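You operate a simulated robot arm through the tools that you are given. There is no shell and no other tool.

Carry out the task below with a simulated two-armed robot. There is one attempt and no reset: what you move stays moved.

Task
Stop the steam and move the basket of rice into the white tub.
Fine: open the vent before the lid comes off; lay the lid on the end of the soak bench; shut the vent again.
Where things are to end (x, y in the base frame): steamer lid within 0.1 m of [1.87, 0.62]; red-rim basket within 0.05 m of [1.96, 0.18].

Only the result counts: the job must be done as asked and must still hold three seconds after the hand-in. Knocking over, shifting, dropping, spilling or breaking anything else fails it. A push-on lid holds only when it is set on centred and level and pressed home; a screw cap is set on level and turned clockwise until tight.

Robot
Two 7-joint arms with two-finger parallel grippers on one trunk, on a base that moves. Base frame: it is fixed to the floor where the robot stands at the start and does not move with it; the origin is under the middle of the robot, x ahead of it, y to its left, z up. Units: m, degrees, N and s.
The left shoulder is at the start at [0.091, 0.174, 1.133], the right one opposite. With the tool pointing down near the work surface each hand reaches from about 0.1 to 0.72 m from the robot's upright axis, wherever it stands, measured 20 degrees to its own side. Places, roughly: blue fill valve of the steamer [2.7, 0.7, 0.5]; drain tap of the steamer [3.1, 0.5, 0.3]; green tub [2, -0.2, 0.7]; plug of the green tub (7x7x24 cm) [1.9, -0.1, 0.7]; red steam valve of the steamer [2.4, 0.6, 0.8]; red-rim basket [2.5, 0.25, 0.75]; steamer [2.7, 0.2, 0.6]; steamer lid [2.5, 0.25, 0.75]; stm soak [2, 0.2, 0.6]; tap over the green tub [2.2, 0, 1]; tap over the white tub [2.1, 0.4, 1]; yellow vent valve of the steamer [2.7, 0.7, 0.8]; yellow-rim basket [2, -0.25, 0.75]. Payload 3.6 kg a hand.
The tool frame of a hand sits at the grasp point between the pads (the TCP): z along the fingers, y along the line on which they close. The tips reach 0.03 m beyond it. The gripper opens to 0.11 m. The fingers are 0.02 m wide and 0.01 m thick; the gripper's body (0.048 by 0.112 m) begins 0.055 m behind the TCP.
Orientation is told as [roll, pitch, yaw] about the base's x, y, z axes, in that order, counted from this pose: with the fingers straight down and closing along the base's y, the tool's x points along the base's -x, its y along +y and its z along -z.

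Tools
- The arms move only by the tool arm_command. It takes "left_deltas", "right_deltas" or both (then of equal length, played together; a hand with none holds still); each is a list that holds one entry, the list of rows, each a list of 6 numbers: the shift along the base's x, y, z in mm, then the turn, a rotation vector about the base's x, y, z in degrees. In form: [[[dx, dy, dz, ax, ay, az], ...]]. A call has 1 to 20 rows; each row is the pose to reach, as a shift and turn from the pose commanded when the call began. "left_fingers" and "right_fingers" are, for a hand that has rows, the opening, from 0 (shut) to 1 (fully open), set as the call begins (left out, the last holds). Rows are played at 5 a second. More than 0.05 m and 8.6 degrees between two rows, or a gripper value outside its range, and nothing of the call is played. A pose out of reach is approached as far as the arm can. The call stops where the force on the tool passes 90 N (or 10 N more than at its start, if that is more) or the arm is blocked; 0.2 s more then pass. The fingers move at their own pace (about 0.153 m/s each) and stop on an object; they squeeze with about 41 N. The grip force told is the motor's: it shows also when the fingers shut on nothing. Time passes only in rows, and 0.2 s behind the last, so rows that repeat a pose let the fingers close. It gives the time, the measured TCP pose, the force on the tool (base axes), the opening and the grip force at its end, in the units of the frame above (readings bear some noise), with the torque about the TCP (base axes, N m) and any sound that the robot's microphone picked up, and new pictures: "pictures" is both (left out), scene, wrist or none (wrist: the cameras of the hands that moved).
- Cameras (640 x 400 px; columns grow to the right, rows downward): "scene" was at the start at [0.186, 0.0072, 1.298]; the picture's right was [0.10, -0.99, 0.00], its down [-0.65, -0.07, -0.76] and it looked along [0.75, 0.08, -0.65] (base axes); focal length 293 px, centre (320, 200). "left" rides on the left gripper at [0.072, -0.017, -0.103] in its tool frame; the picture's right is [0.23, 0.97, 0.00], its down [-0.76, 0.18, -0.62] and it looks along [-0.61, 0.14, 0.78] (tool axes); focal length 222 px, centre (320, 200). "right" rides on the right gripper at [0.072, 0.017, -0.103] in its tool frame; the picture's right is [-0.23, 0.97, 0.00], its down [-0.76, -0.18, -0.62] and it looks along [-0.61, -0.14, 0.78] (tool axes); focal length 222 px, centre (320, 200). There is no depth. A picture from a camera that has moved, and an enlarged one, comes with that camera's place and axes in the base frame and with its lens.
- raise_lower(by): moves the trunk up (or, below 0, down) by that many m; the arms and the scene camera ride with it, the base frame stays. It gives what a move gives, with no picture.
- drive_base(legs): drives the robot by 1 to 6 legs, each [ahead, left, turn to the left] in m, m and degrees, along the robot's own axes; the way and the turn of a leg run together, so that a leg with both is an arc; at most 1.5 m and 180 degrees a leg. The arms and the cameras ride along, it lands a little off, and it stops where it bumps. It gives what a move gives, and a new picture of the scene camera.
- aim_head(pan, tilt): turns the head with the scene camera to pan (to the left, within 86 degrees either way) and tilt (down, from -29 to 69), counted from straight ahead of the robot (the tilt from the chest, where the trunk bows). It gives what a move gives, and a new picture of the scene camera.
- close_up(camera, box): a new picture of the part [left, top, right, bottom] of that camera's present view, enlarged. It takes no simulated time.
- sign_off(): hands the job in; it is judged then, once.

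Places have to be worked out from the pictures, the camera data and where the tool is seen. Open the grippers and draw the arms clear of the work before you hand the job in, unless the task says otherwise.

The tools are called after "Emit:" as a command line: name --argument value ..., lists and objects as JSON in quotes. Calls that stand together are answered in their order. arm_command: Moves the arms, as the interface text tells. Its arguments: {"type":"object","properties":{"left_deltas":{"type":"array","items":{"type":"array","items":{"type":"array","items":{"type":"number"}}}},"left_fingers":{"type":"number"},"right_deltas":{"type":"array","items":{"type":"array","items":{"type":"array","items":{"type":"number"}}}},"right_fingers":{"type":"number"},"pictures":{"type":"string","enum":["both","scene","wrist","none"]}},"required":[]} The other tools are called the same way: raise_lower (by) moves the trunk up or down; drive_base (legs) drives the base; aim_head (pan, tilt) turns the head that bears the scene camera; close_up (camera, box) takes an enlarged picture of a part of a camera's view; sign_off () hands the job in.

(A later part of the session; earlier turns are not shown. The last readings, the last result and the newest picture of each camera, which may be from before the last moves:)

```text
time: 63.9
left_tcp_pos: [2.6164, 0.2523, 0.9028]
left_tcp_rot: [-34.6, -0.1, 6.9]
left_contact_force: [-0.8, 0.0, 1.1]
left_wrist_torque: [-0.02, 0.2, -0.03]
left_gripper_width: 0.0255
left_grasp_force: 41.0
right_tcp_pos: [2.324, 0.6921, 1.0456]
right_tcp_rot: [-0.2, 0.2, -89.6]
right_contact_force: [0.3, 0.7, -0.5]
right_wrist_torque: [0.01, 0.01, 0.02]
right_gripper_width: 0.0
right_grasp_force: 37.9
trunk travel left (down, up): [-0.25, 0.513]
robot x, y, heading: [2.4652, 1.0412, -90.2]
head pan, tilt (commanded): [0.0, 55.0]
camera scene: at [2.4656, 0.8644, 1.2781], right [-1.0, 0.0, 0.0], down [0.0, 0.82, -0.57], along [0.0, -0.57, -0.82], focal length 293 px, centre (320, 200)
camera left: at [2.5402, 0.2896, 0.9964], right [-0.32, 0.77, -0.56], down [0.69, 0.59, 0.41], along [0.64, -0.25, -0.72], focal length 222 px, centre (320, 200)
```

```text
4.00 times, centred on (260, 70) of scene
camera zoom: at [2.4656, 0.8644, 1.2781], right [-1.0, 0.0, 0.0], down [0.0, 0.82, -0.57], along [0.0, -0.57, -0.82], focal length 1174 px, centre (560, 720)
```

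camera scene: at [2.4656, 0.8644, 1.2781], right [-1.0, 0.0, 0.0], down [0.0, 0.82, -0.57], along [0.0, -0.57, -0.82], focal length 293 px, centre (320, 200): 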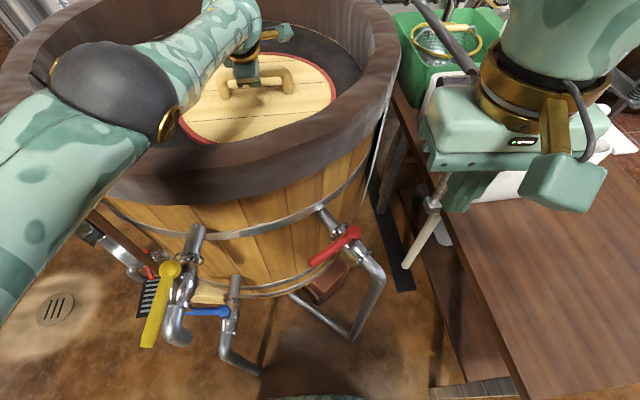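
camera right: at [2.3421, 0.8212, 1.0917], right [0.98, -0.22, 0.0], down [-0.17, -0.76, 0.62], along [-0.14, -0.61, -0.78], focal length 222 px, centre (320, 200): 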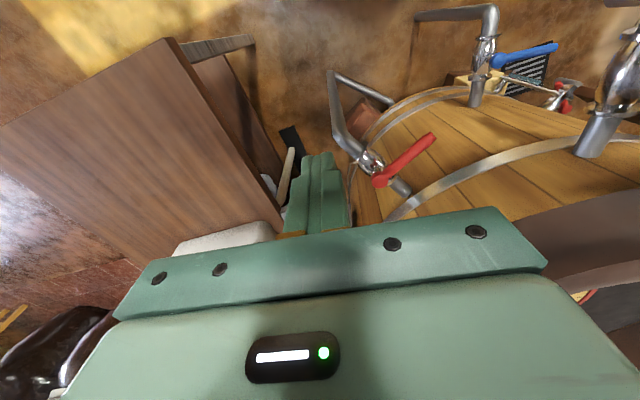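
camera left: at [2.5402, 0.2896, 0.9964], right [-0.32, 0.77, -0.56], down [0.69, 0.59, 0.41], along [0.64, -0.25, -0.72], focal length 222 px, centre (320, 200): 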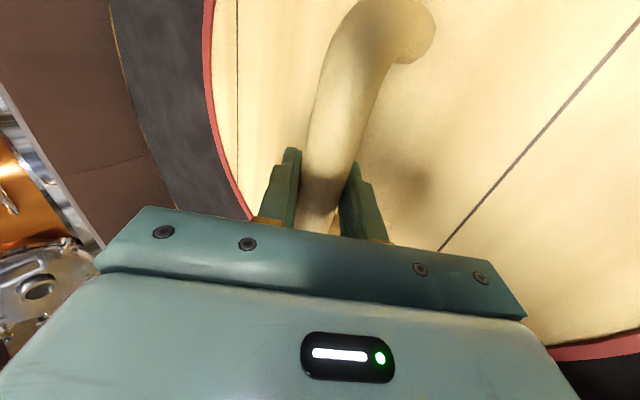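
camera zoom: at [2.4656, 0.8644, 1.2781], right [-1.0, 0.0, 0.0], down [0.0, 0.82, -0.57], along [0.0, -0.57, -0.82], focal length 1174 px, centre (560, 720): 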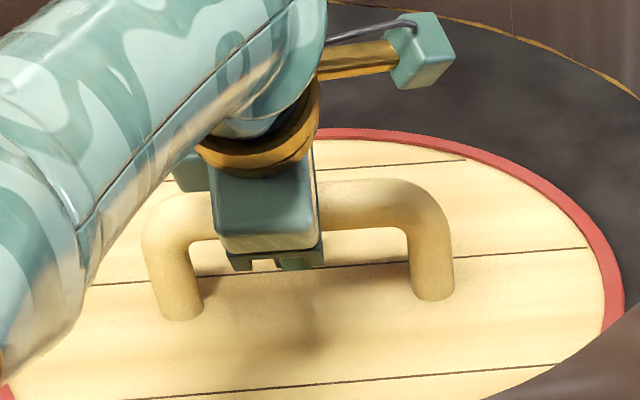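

The handle is gripped (width 25.5 mm, 41 N). I'll lift 40 mm first to check that the lid comes up alone and level.

Emit:
arm_command --left_deltas '[[[0, 0, 8, 0, 0, 0], [0, 0, 16, 0, 0, 0], [0, 0, 24, 0, 0, 0], [0, 2, 32, 0, 0, 0], [0, 4, 40, 0, 0, 0], [0, 4, 40, 0, 0, 0]]]' --pictures "both"

Emit:
close_up --camera "scene" --box '[160, 20, 360, 145]'

```text
time: 65.3
left_tcp_pos: [2.6157, 0.2498, 0.9425]
left_tcp_rot: [-34.7, -0.2, 7.0]
left_contact_force: [-1.0, 0.4, -4.9]
left_wrist_torque: [-0.01, 0.0, -0.01]
left_gripper_width: 0.0255
left_grasp_force: 41.2
left hand out of reach, approached as far as the arm can: row 4, 5, 6
right_tcp_pos: [2.3244, 0.6928, 1.0467]
right_tcp_rot: [-0.3, 0.1, -89.6]
right_contact_force: [0.4, -0.8, 0.4]
right_wrist_torque: [-0.01, 0.0, -0.02]
right_gripper_width: 0.0
right_grasp_force: 37.7
trunk travel left (down, up): [-0.25, 0.513]
robot x, y, heading: [2.4654, 1.0416, -90.2]
head pan, tilt (commanded): [0.0, 55.0]
camera scene: at [2.4657, 0.8642, 1.2781], right [-1.0, 0.0, 0.0], down [0.0, 0.82, -0.57], along [0.0, -0.57, -0.82], focal length 293 px, centre (320, 200)
camera left: at [2.5392, 0.2859, 1.0365], right [-0.32, 0.77, -0.55], down [0.69, 0.59, 0.41], along [0.64, -0.25, -0.72], focal length 222 px, centre (320, 200)
```

scene: 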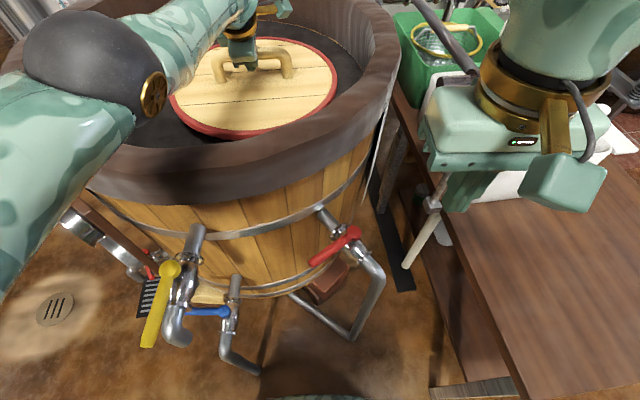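
left: 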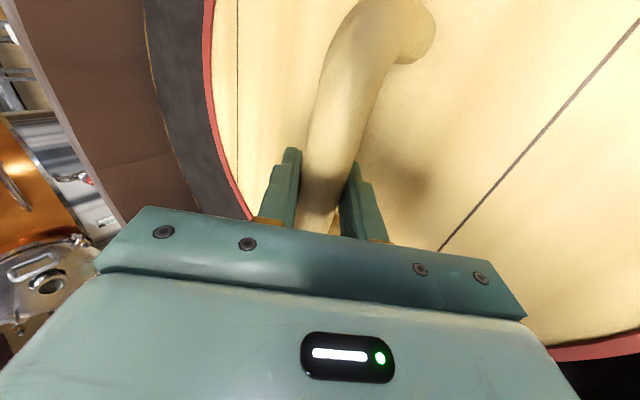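

```text
3.20 times, centred on (260, 82) of scene
camera zoom: at [2.4657, 0.8642, 1.2781], right [-1.0, 0.0, 0.0], down [0.0, 0.82, -0.57], along [0.0, -0.57, -0.82], focal length 939 px, centre (512, 576)
```

zoom: 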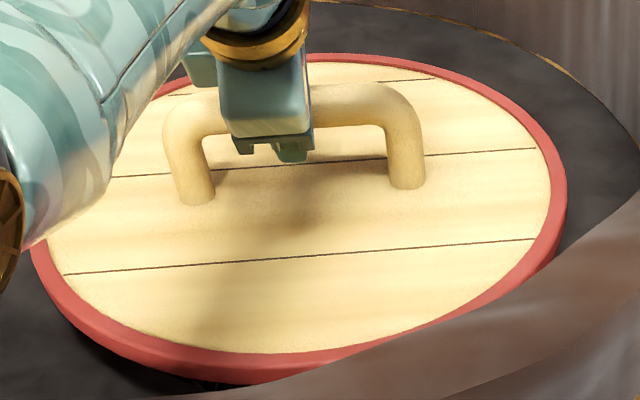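

The lid came up (about 5 N) with its red edge, level. I'll continue lifting in steps and watch how the arm follows.

Emit:
arm_command --left_deltas '[[[0, 0, 15, 0, 0, 0], [0, 0, 30, 0, 0, 0], [0, 2, 45, 0, 0, 0], [0, 4, 60, 0, 0, 0], [0, 4, 60, 0, 0, 0]]]' --pictures "both"

```text
time: 66.5
left_tcp_pos: [2.615, 0.2495, 1.0017]
left_tcp_rot: [-34.7, -0.1, 7.0]
left_contact_force: [-0.2, 0.2, -5.6]
left_wrist_torque: [-0.03, -0.01, 0.03]
left_gripper_width: 0.0256
left_grasp_force: 40.6
left hand out of reach, approached as far as the arm can: row 4, 5
right_tcp_pos: [2.3242, 0.6928, 1.0467]
right_tcp_rot: [-0.2, 0.3, -89.5]
right_contact_force: [0.2, 0.4, -0.8]
right_wrist_torque: [-0.02, 0.01, -0.02]
right_gripper_width: 0.0003
right_grasp_force: 37.7
trunk travel left (down, up): [-0.25, 0.513]
robot x, y, heading: [2.4651, 1.0417, -90.1]
head pan, tilt (commanded): [0.0, 55.0]
camera scene: at [2.4657, 0.8641, 1.278], right [-1.0, 0.0, 0.0], down [0.0, 0.82, -0.57], along [0.0, -0.57, -0.82], focal length 293 px, centre (320, 200)
camera left: at [2.5385, 0.2855, 1.0963], right [-0.32, 0.77, -0.56], down [0.69, 0.59, 0.41], along [0.64, -0.25, -0.72], focal length 222 px, centre (320, 200)
```

scene: 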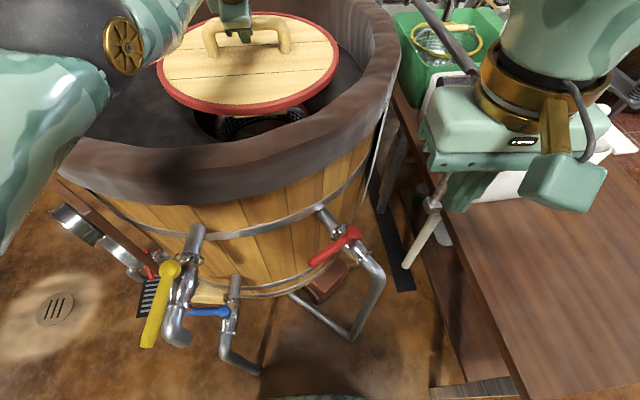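
left: 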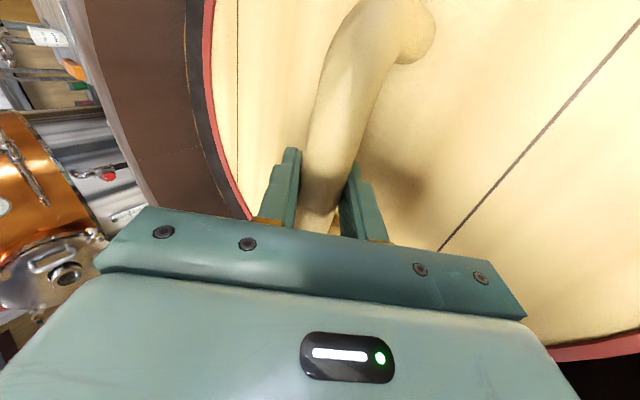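

The lid is up 0.1 m and the basket stays in its opening. I'll keep lifting straight up to get the lid above the tub rim.

Emit:
arm_command --left_deltas '[[[0, 0, 20, 0, 0, 0], [0, 0, 40, 0, 0, 0], [0, 0, 60, 0, 0, 0], [0, 0, 80, 0, 0, 0], [0, 0, 100, 0, 0, 0], [0, 0, 120, 0, 0, 0], [0, 0, 120, 0, 0, 0]]]' --pictures "both"

```text
time: 68.1
left_tcp_pos: [2.6228, 0.2631, 1.1197]
left_tcp_rot: [-34.7, -0.1, 6.8]
left_contact_force: [-1.1, 0.0, -4.9]
left_wrist_torque: [0.0, -0.03, 0.0]
left_gripper_width: 0.0256
left_grasp_force: 41.2
left hand out of reach, approached as far as the arm can: row 3, 4, 5, 6, 7
right_tcp_pos: [2.3248, 0.6919, 1.0457]
right_tcp_rot: [-0.2, 0.2, -89.6]
right_contact_force: [0.0, -0.3, -1.0]
right_wrist_torque: [0.0, -0.01, -0.01]
right_gripper_width: 0.0
right_grasp_force: 37.7
trunk travel left (down, up): [-0.25, 0.513]
robot x, y, heading: [2.4639, 1.0444, -90.1]
head pan, tilt (commanded): [0.0, 55.0]
camera scene: at [2.466, 0.8643, 1.2781], right [-1.0, 0.0, 0.0], down [0.0, 0.82, -0.57], along [0.0, -0.57, -0.82], focal length 293 px, centre (320, 200)
camera left: at [2.5454, 0.2997, 1.2139], right [-0.32, 0.77, -0.56], down [0.69, 0.59, 0.41], along [0.64, -0.25, -0.72], focal length 222 px, centre (320, 200)
```

scene: 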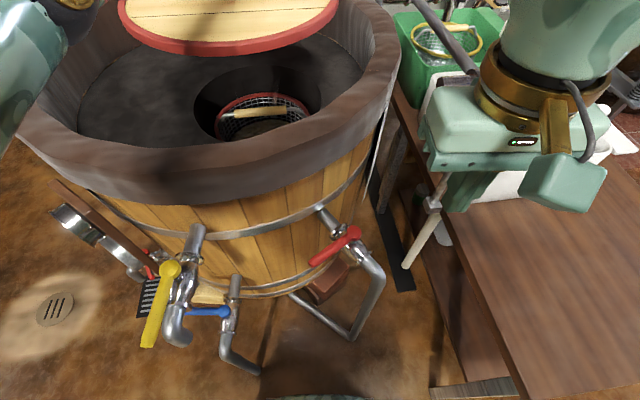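
left: 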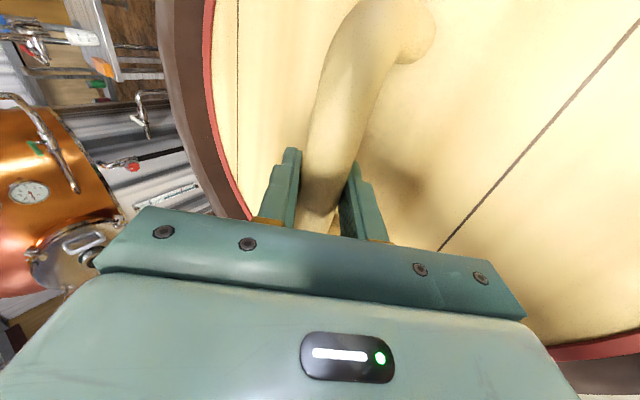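

The lid is clear above the rim (lid bottom about 1.03 m), and the basket with its wooden handle shows in the opening. I'll back the base away 0.46 m and look before going sideways.

Emit:
drive_base --legs '[[-0.46, 0, 0]]'

Emit:
aim_head --pan -25 --tilt 40

```text
time: 70.9
left_tcp_pos: [2.6204, 0.7306, 1.1208]
left_tcp_rot: [-34.8, -0.1, 6.7]
left_contact_force: [0.0, 1.0, -5.4]
left_wrist_torque: [0.01, 0.03, 0.01]
left_gripper_width: 0.0255
left_grasp_force: 40.9
right_tcp_pos: [2.3247, 1.1606, 1.0468]
right_tcp_rot: [-0.1, 0.2, -89.8]
right_contact_force: [0.3, 1.1, -0.5]
right_wrist_torque: [-0.01, 0.0, -0.01]
right_gripper_width: 0.0
right_grasp_force: 37.8
trunk travel left (down, up): [-0.25, 0.513]
robot x, y, heading: [2.467, 1.5087, -90.4]
head pan, tilt (commanded): [0.0, 55.0]
camera scene: at [2.4671, 1.3325, 1.2782], right [-1.0, 0.01, 0.0], down [0.01, 0.82, -0.57], along [0.0, -0.57, -0.82], focal length 293 px, centre (320, 200)
```

scene: 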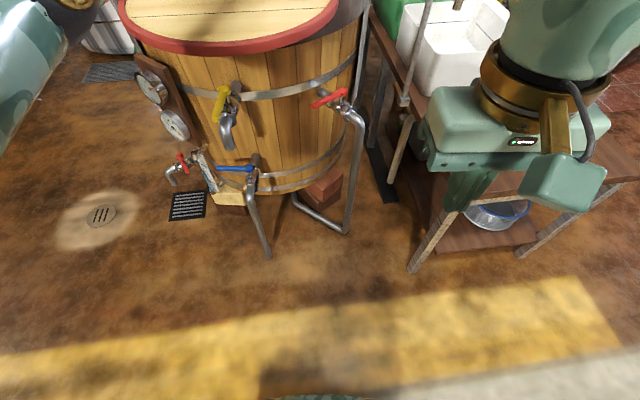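

```text
time: 71.8
left_tcp_pos: [2.6207, 0.7312, 1.1205]
left_tcp_rot: [-34.8, 0.0, 6.7]
left_contact_force: [-0.6, -0.4, -5.7]
left_wrist_torque: [0.02, 0.01, -0.01]
left_gripper_width: 0.0254
left_grasp_force: 40.8
right_tcp_pos: [2.3252, 1.1601, 1.046]
right_tcp_rot: [-0.2, 0.2, -89.7]
right_contact_force: [-0.6, 0.2, 0.3]
right_wrist_torque: [-0.03, 0.0, 0.0]
right_gripper_width: 0.0
right_grasp_force: 37.3
trunk travel left (down, up): [-0.25, 0.513]
robot x, y, heading: [2.4684, 1.5087, -90.4]
head pan, tilt (commanded): [-25.0, 40.0]
camera scene: at [2.4312, 1.3271, 1.2988], right [-0.9, 0.43, 0.0], down [0.28, 0.58, -0.77], along [-0.33, -0.69, -0.64], focal length 293 px, centre (320, 200)
```

scene: 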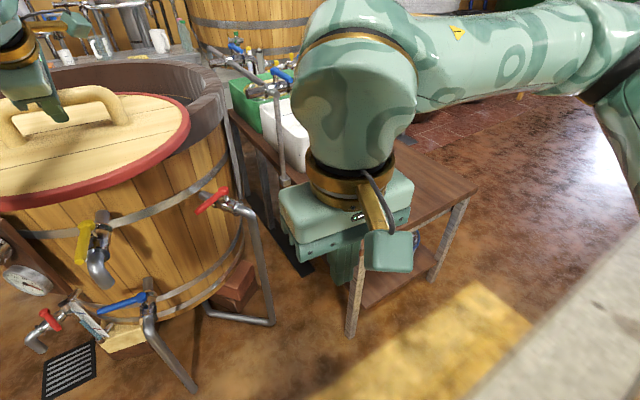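

The lid is held level and nothing is in the way. I'll drive right (-x) 0.745 m so the lid hangs above the bench end line, then look.

Emit:
drive_base --legs '[[0, -0.745, 0]]'

Emit:
aim_head --pan 10 --tilt 45

```text
time: 75.8
left_tcp_pos: [1.8582, 0.7379, 1.1209]
left_tcp_rot: [-34.8, -0.1, 6.3]
left_contact_force: [-0.7, 0.2, -5.9]
left_wrist_torque: [-0.02, 0.0, 0.04]
left_gripper_width: 0.0252
left_grasp_force: 40.5
right_tcp_pos: [1.5663, 1.1706, 1.0466]
right_tcp_rot: [-0.2, 0.3, -90.3]
right_contact_force: [0.2, 0.7, 0.2]
right_wrist_torque: [0.0, 0.03, -0.01]
right_gripper_width: 0.0
right_grasp_force: 37.1
trunk travel left (down, up): [-0.25, 0.513]
robot x, y, heading: [1.7144, 1.5126, -90.7]
head pan, tilt (commanded): [-25.0, 40.0]
camera scene: at [1.6734, 1.3358, 1.2988], right [-0.9, 0.44, 0.0], down [0.28, 0.58, -0.77], along [-0.33, -0.69, -0.64], focal length 293 px, centre (320, 200)
```

scene: 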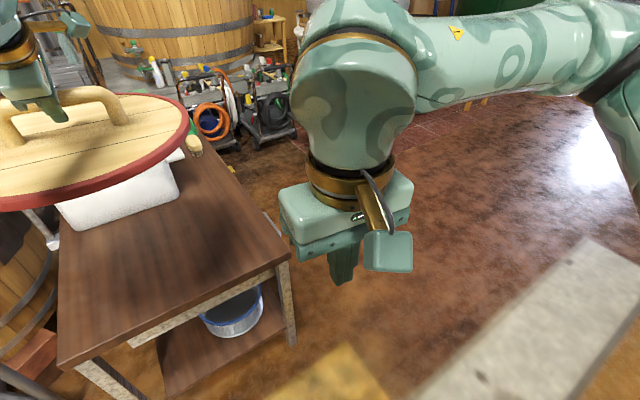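

```text
time: 76.9
left_tcp_pos: [1.8591, 0.7376, 1.1197]
left_tcp_rot: [-34.8, -0.2, 6.2]
left_contact_force: [-1.1, -0.2, -4.9]
left_wrist_torque: [0.0, -0.01, -0.02]
left_gripper_width: 0.0253
left_grasp_force: 41.1
right_tcp_pos: [1.5664, 1.1706, 1.0463]
right_tcp_rot: [-0.2, 0.2, -90.4]
right_contact_force: [-0.7, 0.2, 0.0]
right_wrist_torque: [0.0, 0.04, 0.04]
right_gripper_width: 0.0001
right_grasp_force: 37.4
trunk travel left (down, up): [-0.25, 0.513]
robot x, y, heading: [1.7096, 1.5159, -90.7]
head pan, tilt (commanded): [10.0, 45.0]
camera scene: at [1.7238, 1.3319, 1.2915], right [-0.99, -0.16, 0.0], down [-0.11, 0.7, -0.71], along [0.11, -0.7, -0.71], focal length 293 px, centre (320, 200)
```

scene: 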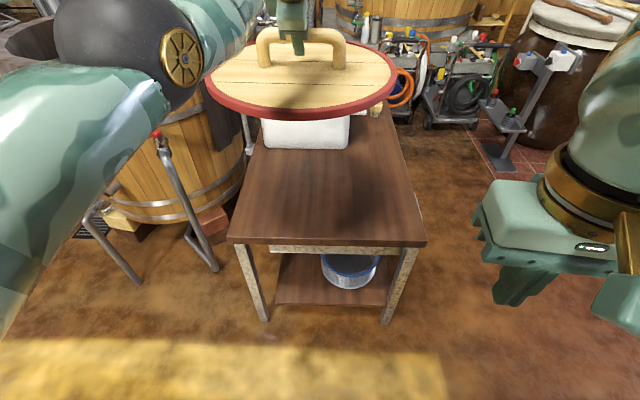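

The bench is turned about 8°, with its left end corners near (2.07, 0.857) and (1.50, 0.772). The spot (1.87, 0.62) is clear of the white tub (its near wall is at y≈0.37–0.40). I'll drive forward 0.116 m to bring the lid above that spot.

Emit:
drive_base --legs '[[0.116, 0.012, 0]]'

Emit:
raise_lower --by -0.15

```text
time: 78.1
left_tcp_pos: [1.8684, 0.6196, 1.1196]
left_tcp_rot: [-34.7, -0.1, 6.2]
left_contact_force: [0.6, 0.2, -6.6]
left_wrist_torque: [0.04, -0.02, -0.01]
left_gripper_width: 0.0253
left_grasp_force: 40.4
right_tcp_pos: [1.5773, 1.0546, 1.0454]
right_tcp_rot: [-0.4, 0.2, -90.3]
right_contact_force: [-0.3, 0.0, -0.2]
right_wrist_torque: [0.03, -0.01, -0.01]
right_gripper_width: 0.0
right_grasp_force: 37.5
trunk travel left (down, up): [-0.25, 0.513]
robot x, y, heading: [1.7218, 1.402, -90.8]
head pan, tilt (commanded): [10.0, 45.0]
camera scene: at [1.7344, 1.2147, 1.2913], right [-0.99, -0.16, 0.0], down [-0.11, 0.7, -0.71], along [0.11, -0.7, -0.71], focal length 293 px, centre (320, 200)
```

scene: 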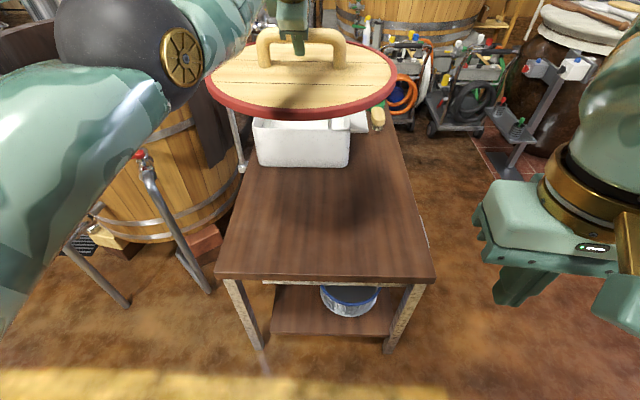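

```text
time: 79.8
left_tcp_pos: [1.8682, 0.5748, 0.8427]
left_tcp_rot: [-24.4, -1.5, 6.1]
left_contact_force: [-2.0, 5.5, -5.8]
left_wrist_torque: [0.36, 0.14, -0.18]
left_gripper_width: 0.0254
left_grasp_force: 40.7
right_tcp_pos: [1.5765, 1.0559, 0.8969]
right_tcp_rot: [-0.1, 0.1, -90.3]
right_contact_force: [-0.1, 0.0, -0.4]
right_wrist_torque: [0.03, -0.02, -0.01]
right_gripper_width: 0.0001
right_grasp_force: 37.8
trunk travel left (down, up): [-0.1, 0.663]
robot x, y, heading: [1.7217, 1.4001, -90.9]
head pan, tilt (commanded): [10.0, 45.0]
```

The hand came lower and tilted more than expected (z=0.843, roll -24) and there is a slight side force. I'll look at once to see whether the lid touches the white tub.

Emit:
close_up --camera "scene" --box '[0, 0, 640, 400]'

Emit:
close_up --camera "left" --box '[0, 0, 640, 400]'

```text
1.00 times, centred on (320, 200) of scene (not enlarged: the box is as wide or as high as the picture)
camera zoom: at [1.7329, 1.1326, 1.1337], right [-0.99, -0.16, 0.0], down [-0.11, 0.7, -0.71], along [0.11, -0.7, -0.71], focal length 293 px, centre (320, 200)
```

zoom: 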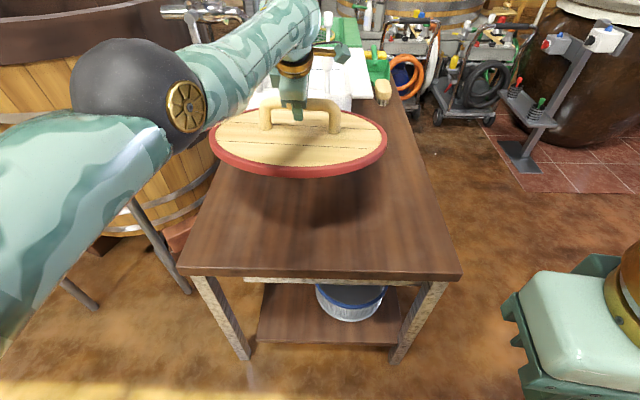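

```text
1.00 times, centred on (320, 200) of left (not enlarged: the box is as wide or as high as the picture)
camera zoom: at [1.7914, 0.5928, 0.9416], right [-0.31, 0.86, -0.41], down [0.7, 0.5, 0.51], along [0.64, -0.13, -0.76], focal length 222 px, centre (320, 200)
```

zoom: 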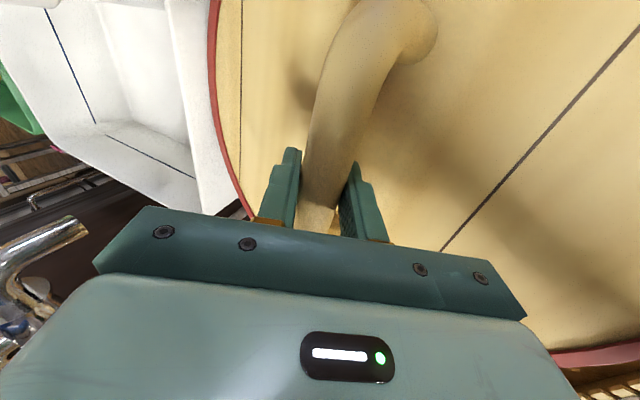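

The lid's far edge dipped and sits right at the white tub's rim. I'll move it back toward the robot and up, then level it again.

Emit:
arm_command --left_deltas '[[[0, 10, 8, 0, 0, 0], [0, 22, 20, -2, 0, 0], [0, 35, 35, -5, 0, 0], [0, 45, 50, -8, 1, 0], [0, 50, 60, -10.3, 1.5, 0], [0, 50, 60, -10.3, 1.5, 0]]]' --pictures "both"

```text
time: 81.2
left_tcp_pos: [1.8497, 0.5527, 0.9213]
left_tcp_rot: [-34.5, 1.3, 6.1]
left_contact_force: [0.3, 0.5, -6.3]
left_wrist_torque: [-0.09, -0.03, -0.01]
left_gripper_width: 0.0256
left_grasp_force: 41.4
left hand out of reach, approached as far as the arm can: row 1, 2, 3, 4, 5, 6
right_tcp_pos: [1.5764, 1.0557, 0.896]
right_tcp_rot: [-0.2, 0.2, -90.4]
right_contact_force: [-0.5, -0.1, -0.6]
right_wrist_torque: [-0.01, 0.01, -0.02]
right_gripper_width: 0.0001
right_grasp_force: 37.4
trunk travel left (down, up): [-0.1, 0.663]
robot x, y, heading: [1.7217, 1.3985, -91.1]
head pan, tilt (commanded): [10.0, 45.0]
camera scene: at [1.7331, 1.1317, 1.1333], right [-0.99, -0.16, 0.0], down [-0.11, 0.7, -0.71], along [0.11, -0.7, -0.71], focal length 293 px, centre (320, 200)
camera left: at [1.7756, 0.5898, 1.0165], right [-0.32, 0.77, -0.55], down [0.71, 0.58, 0.4], along [0.62, -0.26, -0.74], focal length 222 px, centre (320, 200)
```

scene: 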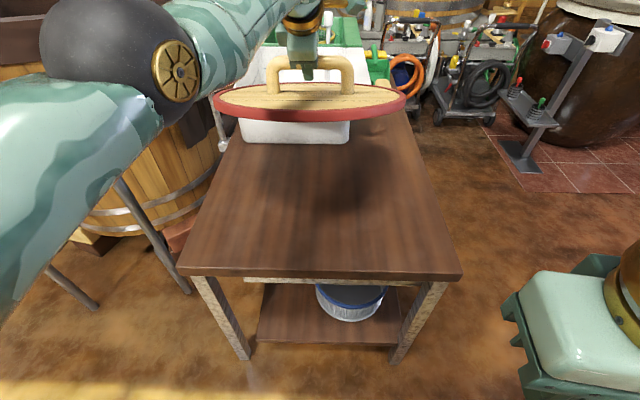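
left: 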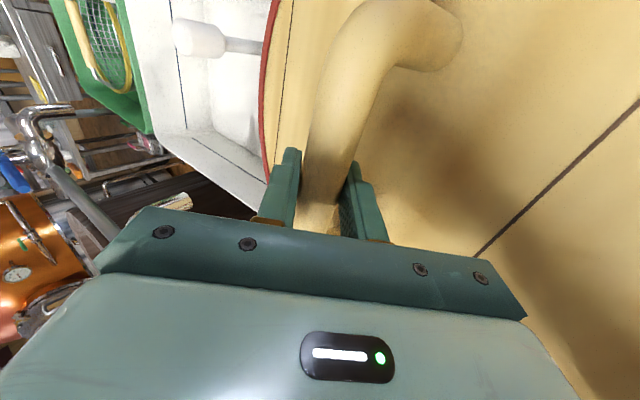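

The lid is level again, free of the tub (force back to the lid's weight only), but the arm seems stuck at a joint limit. Since the lid is round, I'll turn the hand about the vertical toward its natural direction while lifting slightly.

Emit:
arm_command --left_deltas '[[[0, 0, 6, 0, 0, -7], [0, 3, 12, 0, 0, -14], [0, 6, 18, 0, 0, -21], [0, 10, 24, 0, 0, -28], [0, 15, 30, 0, 0, -35], [0, 20, 30, 0, 0, -42], [0, 20, 30, 0, 0, -42]]]' --pictures "both"

```text
time: 82.8
left_tcp_pos: [1.8512, 0.5707, 0.9495]
left_tcp_rot: [-34.4, 1.3, -36.0]
left_contact_force: [-0.3, -0.4, -5.3]
left_wrist_torque: [-0.08, 0.0, 0.01]
left_gripper_width: 0.0257
left_grasp_force: 41.5
right_tcp_pos: [1.5776, 1.0552, 0.8965]
right_tcp_rot: [-0.2, 0.2, -90.4]
right_contact_force: [0.1, 0.4, 0.1]
right_wrist_torque: [0.01, -0.04, 0.0]
right_gripper_width: 0.0001
right_grasp_force: 37.4
trunk travel left (down, up): [-0.1, 0.663]
robot x, y, heading: [1.7239, 1.4003, -90.9]
head pan, tilt (commanded): [10.0, 45.0]
camera scene: at [1.733, 1.1319, 1.1334], right [-0.99, -0.16, 0.0], down [-0.11, 0.7, -0.71], along [0.11, -0.7, -0.71], focal length 293 px, centre (320, 200)
camera left: at [1.8203, 0.6477, 1.0448], right [0.28, 0.79, -0.54], down [0.92, -0.05, 0.4], along [0.29, -0.61, -0.74], focal length 222 px, centre (320, 200)
```

scene: 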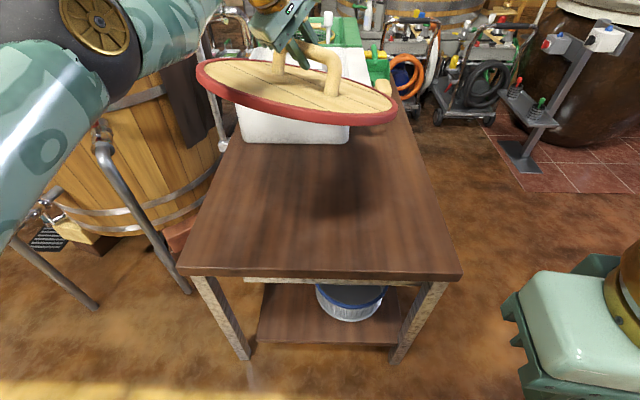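
left: 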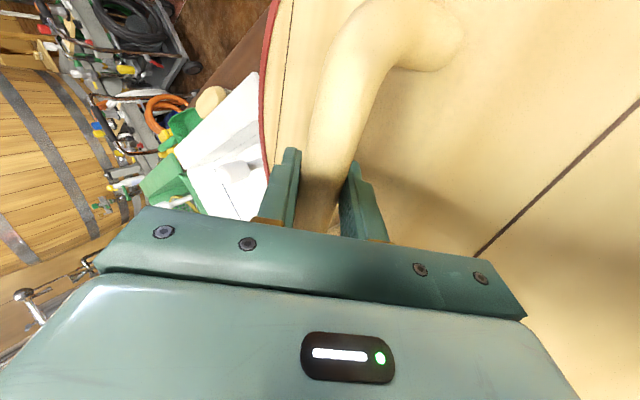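

The reach is free again now, but the picture shows the lid has turned about 15° in the grip (its +x/near side is up). I'll lift a bit, move back toward the robot and rotate the hand about the bar direction to level the lid.

Emit:
arm_command --left_deltas '[[[0, 8, 10, -4, 3, 0], [2, 16, 20, -8, 6, 0], [4, 25, 30, -12, 8.8, 0], [5, 35, 30, -12, 8.8, 0], [5, 35, 30, -12, 8.8, 0]]]' --pictures "both"

```text
time: 84.0
left_tcp_pos: [1.8518, 0.5415, 0.9908]
left_tcp_rot: [-49.2, 1.4, -36.2]
left_contact_force: [-0.1, 0.3, -6.8]
left_wrist_torque: [-0.02, 0.01, 0.0]
left_gripper_width: 0.0255
left_grasp_force: 41.0
left hand out of reach, approached as far as the arm can: row 1, 2, 3, 4, 5
right_tcp_pos: [1.5771, 1.0546, 0.8955]
right_tcp_rot: [-0.3, 0.2, -90.3]
right_contact_force: [-1.3, 0.0, -0.3]
right_wrist_torque: [0.03, 0.0, -0.02]
right_gripper_width: 0.0
right_grasp_force: 37.9
trunk travel left (down, up): [-0.1, 0.663]
robot x, y, heading: [1.7215, 1.4052, -90.7]
head pan, tilt (commanded): [10.0, 45.0]
camera scene: at [1.7331, 1.1318, 1.1334], right [-0.99, -0.16, 0.0], down [-0.11, 0.7, -0.71], along [0.11, -0.7, -0.71], focal length 293 px, centre (320, 200)
camera left: at [1.8355, 0.6374, 1.0724], right [0.18, 0.66, -0.73], down [0.97, 0.02, 0.25], along [0.18, -0.75, -0.63], focal length 222 px, centre (320, 200)
```

scene: 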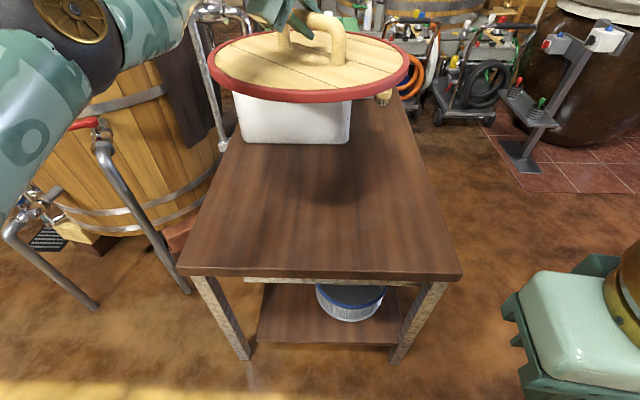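
left: 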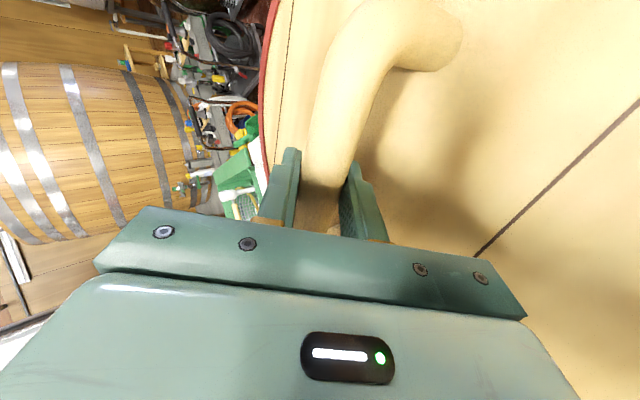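

The lid is level again and above everything. At this tilt the arm can't come inward, so I'll back the base 0.14 m (and 0.02 m left) to keep the lid well away from the tub, and then lower with the arm near full reach.

Emit:
drive_base --legs '[[-0.14, 0.02, 0]]'

Emit:
arm_command --left_deltas '[[[0, 0, -15, 0, 0, 0], [0, 0, -30, 0, 0, 0], [0, 0, -45, 0, 0, 0], [0, 0, -60, 0, 0, 0]]]' --pictures "scene"

```text
time: 85.4
left_tcp_pos: [1.8741, 0.6835, 0.9908]
left_tcp_rot: [-49.3, 1.4, -36.3]
left_contact_force: [0.4, -0.3, -5.7]
left_wrist_torque: [-0.03, -0.01, -0.02]
left_gripper_width: 0.0257
left_grasp_force: 40.8
right_tcp_pos: [1.6006, 1.196, 0.8966]
right_tcp_rot: [-0.4, 0.3, -90.4]
right_contact_force: [0.7, 0.3, -0.4]
right_wrist_torque: [-0.04, 0.01, 0.0]
right_gripper_width: 0.0002
right_grasp_force: 37.5
trunk travel left (down, up): [-0.1, 0.663]
robot x, y, heading: [1.7487, 1.5412, -91.1]
head pan, tilt (commanded): [10.0, 45.0]
camera scene: at [1.7562, 1.2737, 1.1335], right [-0.99, -0.16, 0.0], down [-0.11, 0.7, -0.71], along [0.11, -0.7, -0.71], focal length 293 px, centre (320, 200)
```

scene: 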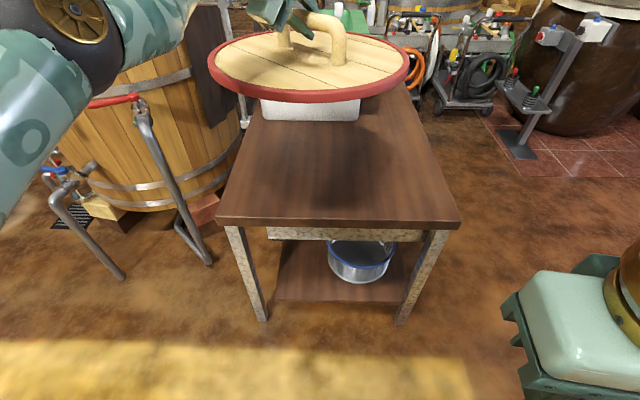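

```text
time: 86.4
left_tcp_pos: [1.8743, 0.6726, 0.9306]
left_tcp_rot: [-49.3, 1.3, -36.3]
left_contact_force: [0.8, 0.2, -5.5]
left_wrist_torque: [0.0, -0.06, 0.01]
left_gripper_width: 0.0257
left_grasp_force: 41.0
left hand out of reach, approached as far as the arm can: row 1, 2, 3, 4
right_tcp_pos: [1.5985, 1.1956, 0.8961]
right_tcp_rot: [-0.1, 0.2, -90.4]
right_contact_force: [0.3, -0.3, -0.2]
right_wrist_torque: [0.02, 0.01, 0.01]
right_gripper_width: 0.0
right_grasp_force: 37.7
trunk travel left (down, up): [-0.1, 0.663]
robot x, y, heading: [1.7415, 1.5416, -91.0]
head pan, tilt (commanded): [10.0, 45.0]
camera scene: at [1.756, 1.2729, 1.1333], right [-0.99, -0.16, 0.0], down [-0.11, 0.7, -0.71], along [0.11, -0.7, -0.71], focal length 293 px, centre (320, 200)
```

scene: 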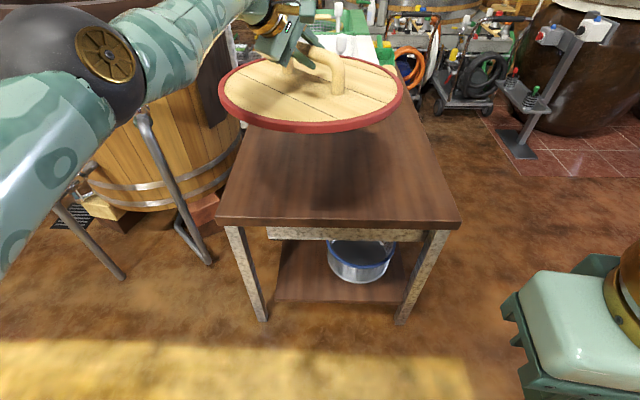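

Lowering works, with the hand sliding slightly outward as it goes down. I'll continue lowering in steps.

Emit:
arm_command --left_deltas '[[[0, 0, -15, 0, 0, 0], [0, 0, -30, 0, 0, 0], [0, 0, -45, 0, 0, 0], [0, 0, -60, 0, 0, 0], [0, 0, -75, 0, 0, 0], [0, 0, -90, 0, 0, 0]]]' --pictures "scene"

Emit:
close_up --camera "scene" --box '[200, 30, 480, 205]'

```text
time: 87.8
left_tcp_pos: [1.8723, 0.6673, 0.841]
left_tcp_rot: [-49.2, 1.4, -36.3]
left_contact_force: [0.2, -1.2, -4.9]
left_wrist_torque: [0.01, -0.04, -0.04]
left_gripper_width: 0.0257
left_grasp_force: 41.2
left hand out of reach, approached as far as the arm can: row 3, 4, 5, 6
right_tcp_pos: [1.5978, 1.195, 0.8965]
right_tcp_rot: [-0.2, 0.3, -90.3]
right_contact_force: [-0.3, 0.4, 1.0]
right_wrist_torque: [-0.02, -0.01, -0.01]
right_gripper_width: 0.0
right_grasp_force: 37.6
trunk travel left (down, up): [-0.1, 0.663]
robot x, y, heading: [1.7479, 1.5425, -90.8]
head pan, tilt (commanded): [10.0, 45.0]
camera scene: at [1.7559, 1.273, 1.1333], right [-0.99, -0.16, 0.0], down [-0.11, 0.7, -0.71], along [0.11, -0.7, -0.71], focal length 293 px, centre (320, 200)
```

scene: 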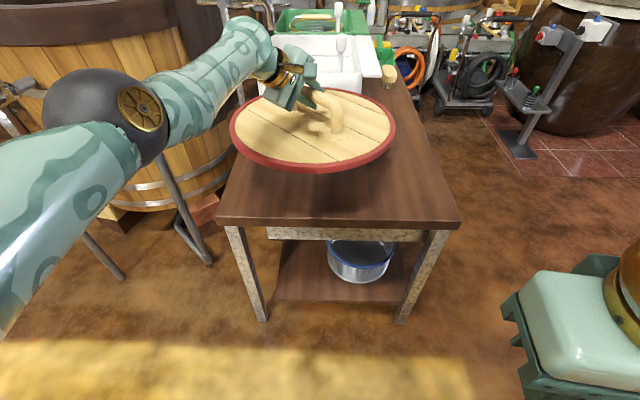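

```text
2.29 times, centred on (340, 118) of scene
camera zoom: at [1.7559, 1.273, 1.1333], right [-0.99, -0.16, 0.0], down [-0.11, 0.7, -0.71], along [0.11, -0.7, -0.71], focal length 671 px, centre (274, 389)
```

zoom: 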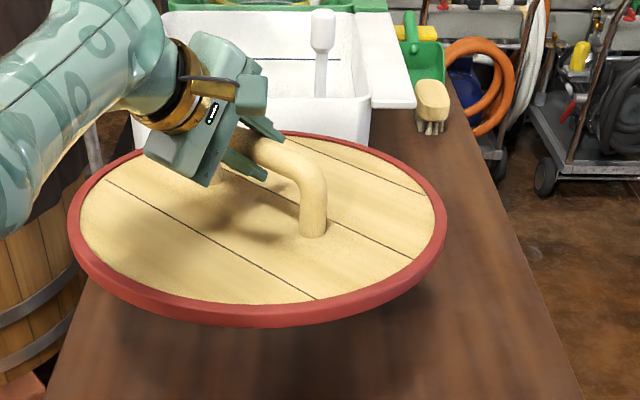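

The lid is level and above the bench end, about 15 cm up. I'll lower further, to about 4 cm above the bench.

Emit:
arm_command --left_deltas '[[[0, 0, -15, 0, 0, 0], [0, 0, -30, 0, 0, 0], [0, 0, -45, 0, 0, 0], [0, 0, -60, 0, 0, 0], [0, 0, -75, 0, 0, 0], [0, 0, -90, 0, 0, 0], [0, 0, -105, 0, 0, 0]]]' --pictures "scene"

Emit:
close_up --camera "scene" --box '[200, 30, 480, 205]'

```text
time: 89.4
left_tcp_pos: [1.8763, 0.6769, 0.7446]
left_tcp_rot: [-49.2, 1.4, -36.3]
left_contact_force: [0.2, 0.2, -5.4]
left_wrist_torque: [0.01, -0.05, 0.02]
left_gripper_width: 0.0255
left_grasp_force: 41.3
left hand out of reach, approached as far as the arm can: row 5, 6, 7
right_tcp_pos: [1.5996, 1.1958, 0.8973]
right_tcp_rot: [-0.2, 0.3, -90.4]
right_contact_force: [-0.1, -0.2, -0.6]
right_wrist_torque: [0.02, 0.0, -0.01]
right_gripper_width: 0.0
right_grasp_force: 37.5
trunk travel left (down, up): [-0.1, 0.663]
robot x, y, heading: [1.7502, 1.5412, -91.0]
head pan, tilt (commanded): [10.0, 45.0]
camera scene: at [1.7558, 1.2732, 1.1334], right [-0.99, -0.16, 0.0], down [-0.11, 0.7, -0.71], along [0.11, -0.7, -0.71], focal length 293 px, centre (320, 200)
```

scene: 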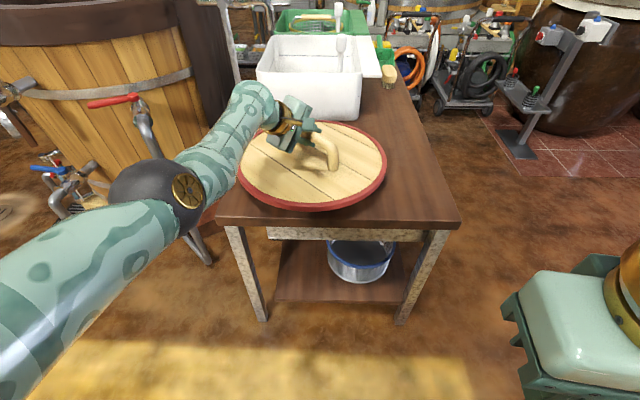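

```text
2.29 times, centred on (340, 118) of scene
camera zoom: at [1.7558, 1.2732, 1.1334], right [-0.99, -0.16, 0.0], down [-0.11, 0.7, -0.71], along [0.11, -0.7, -0.71], focal length 671 px, centre (274, 389)
```

zoom: 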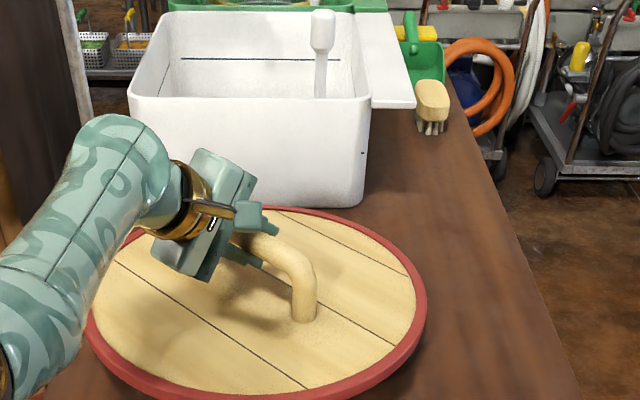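

The lid is about 5 cm above the bench, but slightly too near the bench's end edge, and the white tub's corner is where it was. I'll drive forward 0.052 m to put the lid at y≈0.625.

Emit:
drive_base --legs '[[0.052, 0, 0]]'

Emit:
arm_command --left_deltas '[[[0, 0, -8, 0, 0, 0], [0, 0, -16, 0, 0, 0], [0, 0, -24, 0, 0, 0], [0, 0, -30, 0, 0, 0]]]' --pictures "scene"

Emit:
close_up --camera "scene" --box '[200, 50, 480, 225]'

```text
time: 90.3
left_tcp_pos: [1.8744, 0.6244, 0.745]
left_tcp_rot: [-49.1, 1.4, -36.3]
left_contact_force: [-0.1, -0.6, -6.0]
left_wrist_torque: [-0.01, 0.01, 0.03]
left_gripper_width: 0.0257
left_grasp_force: 40.8
right_tcp_pos: [1.5995, 1.144, 0.8964]
right_tcp_rot: [-0.3, 0.1, -90.4]
right_contact_force: [-0.7, 0.2, -0.7]
right_wrist_torque: [0.02, 0.0, 0.01]
right_gripper_width: 0.0
right_grasp_force: 37.7
trunk travel left (down, up): [-0.1, 0.663]
robot x, y, heading: [1.7464, 1.4882, -91.3]
head pan, tilt (commanded): [10.0, 45.0]
camera scene: at [1.755, 1.2204, 1.1334], right [-0.99, -0.16, 0.0], down [-0.11, 0.7, -0.71], along [0.11, -0.7, -0.71], focal length 293 px, centre (320, 200)
```

scene: 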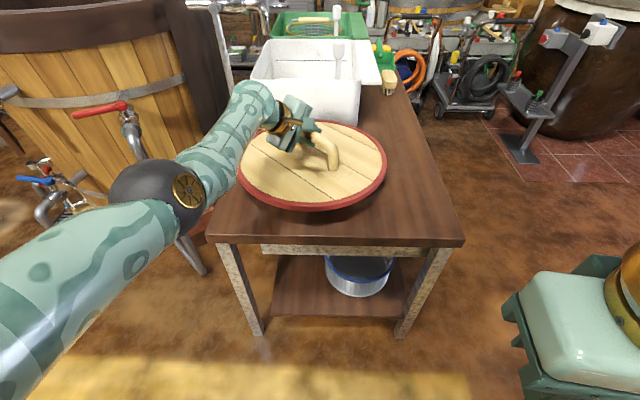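

```text
time: 91.3
left_tcp_pos: [1.8771, 0.6294, 0.7162]
left_tcp_rot: [-49.2, 1.5, -36.3]
left_contact_force: [-0.7, -0.4, -5.6]
left_wrist_torque: [0.03, -0.02, 0.01]
left_gripper_width: 0.0253
left_grasp_force: 41.0
left hand out of reach, approached as far as the arm can: row 3, 4
right_tcp_pos: [1.5988, 1.1442, 0.8967]
right_tcp_rot: [-0.4, 0.1, -90.4]
right_contact_force: [0.9, -0.4, -0.4]
right_wrist_torque: [0.04, -0.02, -0.01]
right_gripper_width: 0.0002
right_grasp_force: 37.9
trunk travel left (down, up): [-0.1, 0.663]
robot x, y, heading: [1.7433, 1.488, -91.1]
head pan, tilt (commanded): [10.0, 45.0]
camera scene: at [1.7551, 1.2209, 1.1334], right [-0.99, -0.16, 0.0], down [-0.11, 0.7, -0.71], along [0.11, -0.7, -0.71], focal length 293 px, centre (320, 200)
```

scene: 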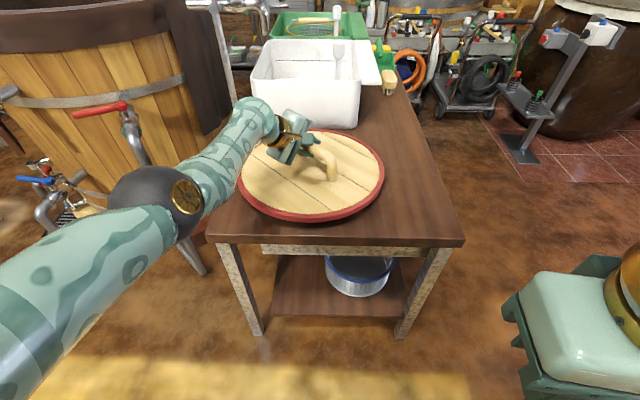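

```text
2.29 times, centred on (340, 138) of scene
camera zoom: at [1.7551, 1.2209, 1.1334], right [-0.99, -0.16, 0.0], down [-0.11, 0.7, -0.71], along [0.11, -0.7, -0.71], focal length 671 px, centre (274, 343)
```

zoom: 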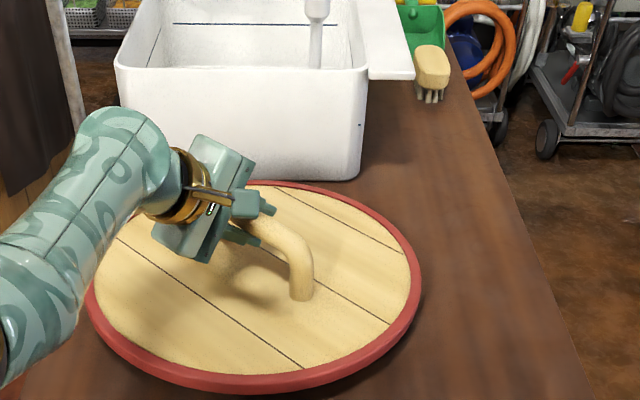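

No contact yet at z=0.716. I'll keep lowering in small steps and watch for the bench's push.

Emit:
arm_command --left_deltas '[[[0, 0, -6, 0, 0, 0], [0, 1, -12, 0, 0, 0], [0, 1, -18, 0, 0, 0], [0, 1, -18, 0, 0, 0]]]' --pictures "scene"

Emit:
close_up --camera "scene" --box '[200, 50, 480, 225]'

```text
time: 92.3
left_tcp_pos: [1.8772, 0.6334, 0.7081]
left_tcp_rot: [-50.1, 1.0, -36.1]
left_contact_force: [-1.6, -15.9, 33.5]
left_wrist_torque: [-0.43, 0.1, -0.28]
left_gripper_width: 0.0256
left_grasp_force: 41.1
left hand out of reach, approached as far as the arm can: row 2, 3, 4
right_tcp_pos: [1.5981, 1.1469, 0.8974]
right_tcp_rot: [-0.2, -0.1, -90.5]
right_contact_force: [1.0, -0.8, 0.2]
right_wrist_torque: [-0.02, 0.0, -0.02]
right_gripper_width: 0.0
right_grasp_force: 38.0
trunk travel left (down, up): [-0.1, 0.663]
robot x, y, heading: [1.7444, 1.4907, -91.1]
head pan, tilt (commanded): [10.0, 45.0]
camera scene: at [1.754, 1.2243, 1.1349], right [-0.99, -0.16, 0.0], down [-0.11, 0.7, -0.71], along [0.11, -0.7, -0.71], focal length 293 px, centre (320, 200)
```

scene: 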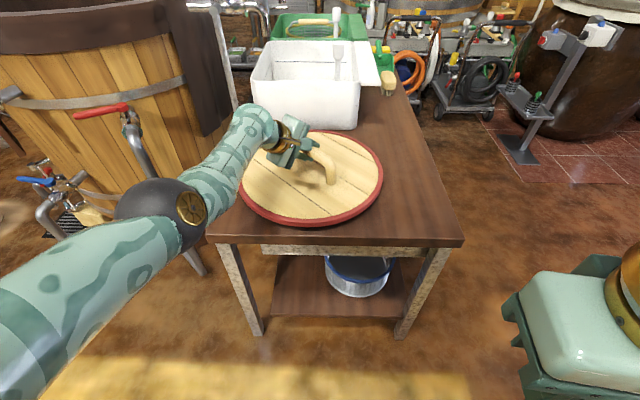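

```text
2.29 times, centred on (340, 138) of scene
camera zoom: at [1.754, 1.2243, 1.1349], right [-0.99, -0.16, 0.0], down [-0.11, 0.7, -0.71], along [0.11, -0.7, -0.71], focal length 671 px, centre (274, 343)
```

zoom: 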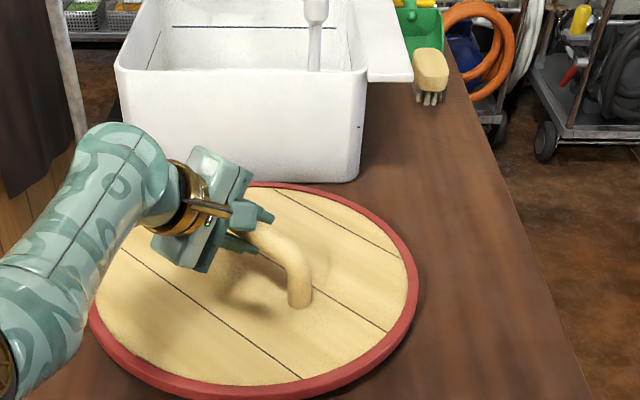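

The lid is on the bench: the push rose to 33 N at (1.877, 0.633). I'll relieve the pressure, then open the fingers just enough to free the bar.

Emit:
arm_command --left_deltas '[[[0, 0, 4, 0, 0, 0], [0, 0, 8, 0, 0, 0], [0, 0, 8, 0, 0, 0]]]' --pictures "none"

```text
time: 93.1
left_tcp_pos: [1.8802, 0.6366, 0.7098]
left_tcp_rot: [-49.3, 1.3, -36.3]
left_contact_force: [0.2, -10.4, 17.4]
left_wrist_torque: [-0.61, -0.82, -0.17]
left_gripper_width: 0.0255
left_grasp_force: 41.3
right_tcp_pos: [1.5979, 1.1465, 0.897]
right_tcp_rot: [-0.1, 0.1, -90.4]
right_contact_force: [-0.8, 0.3, 0.4]
right_wrist_torque: [0.01, 0.01, 0.01]
right_gripper_width: 0.0
right_grasp_force: 37.8
trunk travel left (down, up): [-0.1, 0.663]
robot x, y, heading: [1.744, 1.4928, -90.8]
head pan, tilt (commanded): [10.0, 45.0]
```

There is still 17 N of push. I'll ease off a few more millimetres before opening.

Emit:
arm_command --left_deltas '[[[0, -2, 2, 0, 0, 0], [0, -3, 4, 0, 0, 0], [0, -3, 4, 0, 0, 0]]]' --pictures "both"

Emit:
close_up --camera "scene" --box '[200, 50, 480, 225]'

```text
time: 93.9
left_tcp_pos: [1.8788, 0.6338, 0.7094]
left_tcp_rot: [-49.1, 1.5, -36.4]
left_contact_force: [0.7, 4.1, 2.3]
left_wrist_torque: [-0.32, -0.65, 0.26]
left_gripper_width: 0.0255
left_grasp_force: 41.0
right_tcp_pos: [1.5992, 1.146, 0.8977]
right_tcp_rot: [-0.2, 0.1, -90.4]
right_contact_force: [-0.2, -0.1, 0.1]
right_wrist_torque: [0.04, 0.01, 0.01]
right_gripper_width: 0.0001
right_grasp_force: 38.1
trunk travel left (down, up): [-0.1, 0.663]
robot x, y, heading: [1.7435, 1.4891, -91.0]
head pan, tilt (commanded): [10.0, 45.0]
camera scene: at [1.7549, 1.2222, 1.1335], right [-0.99, -0.16, 0.0], down [-0.11, 0.7, -0.71], along [0.11, -0.7, -0.71], focal length 293 px, centre (320, 200)
camera left: at [1.8619, 0.73, 0.7908], right [0.18, 0.66, -0.73], down [0.97, 0.02, 0.26], along [0.18, -0.75, -0.63], focal length 222 px, centre (320, 200)
```

scene: 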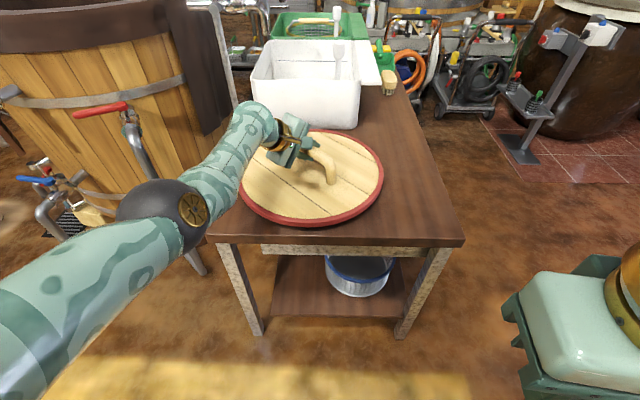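
left: 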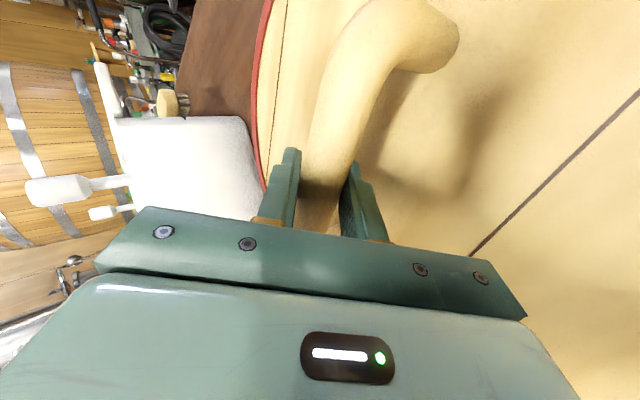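

```text
2.29 times, centred on (340, 138) of scene
camera zoom: at [1.7549, 1.2222, 1.1335], right [-0.99, -0.16, 0.0], down [-0.11, 0.7, -0.71], along [0.11, -0.7, -0.71], focal length 671 px, centre (274, 343)
```

zoom: 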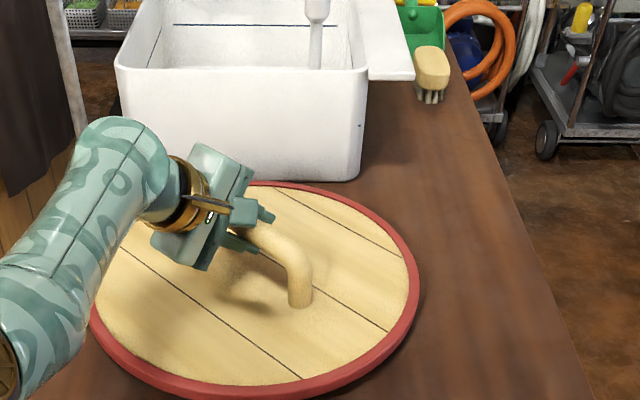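

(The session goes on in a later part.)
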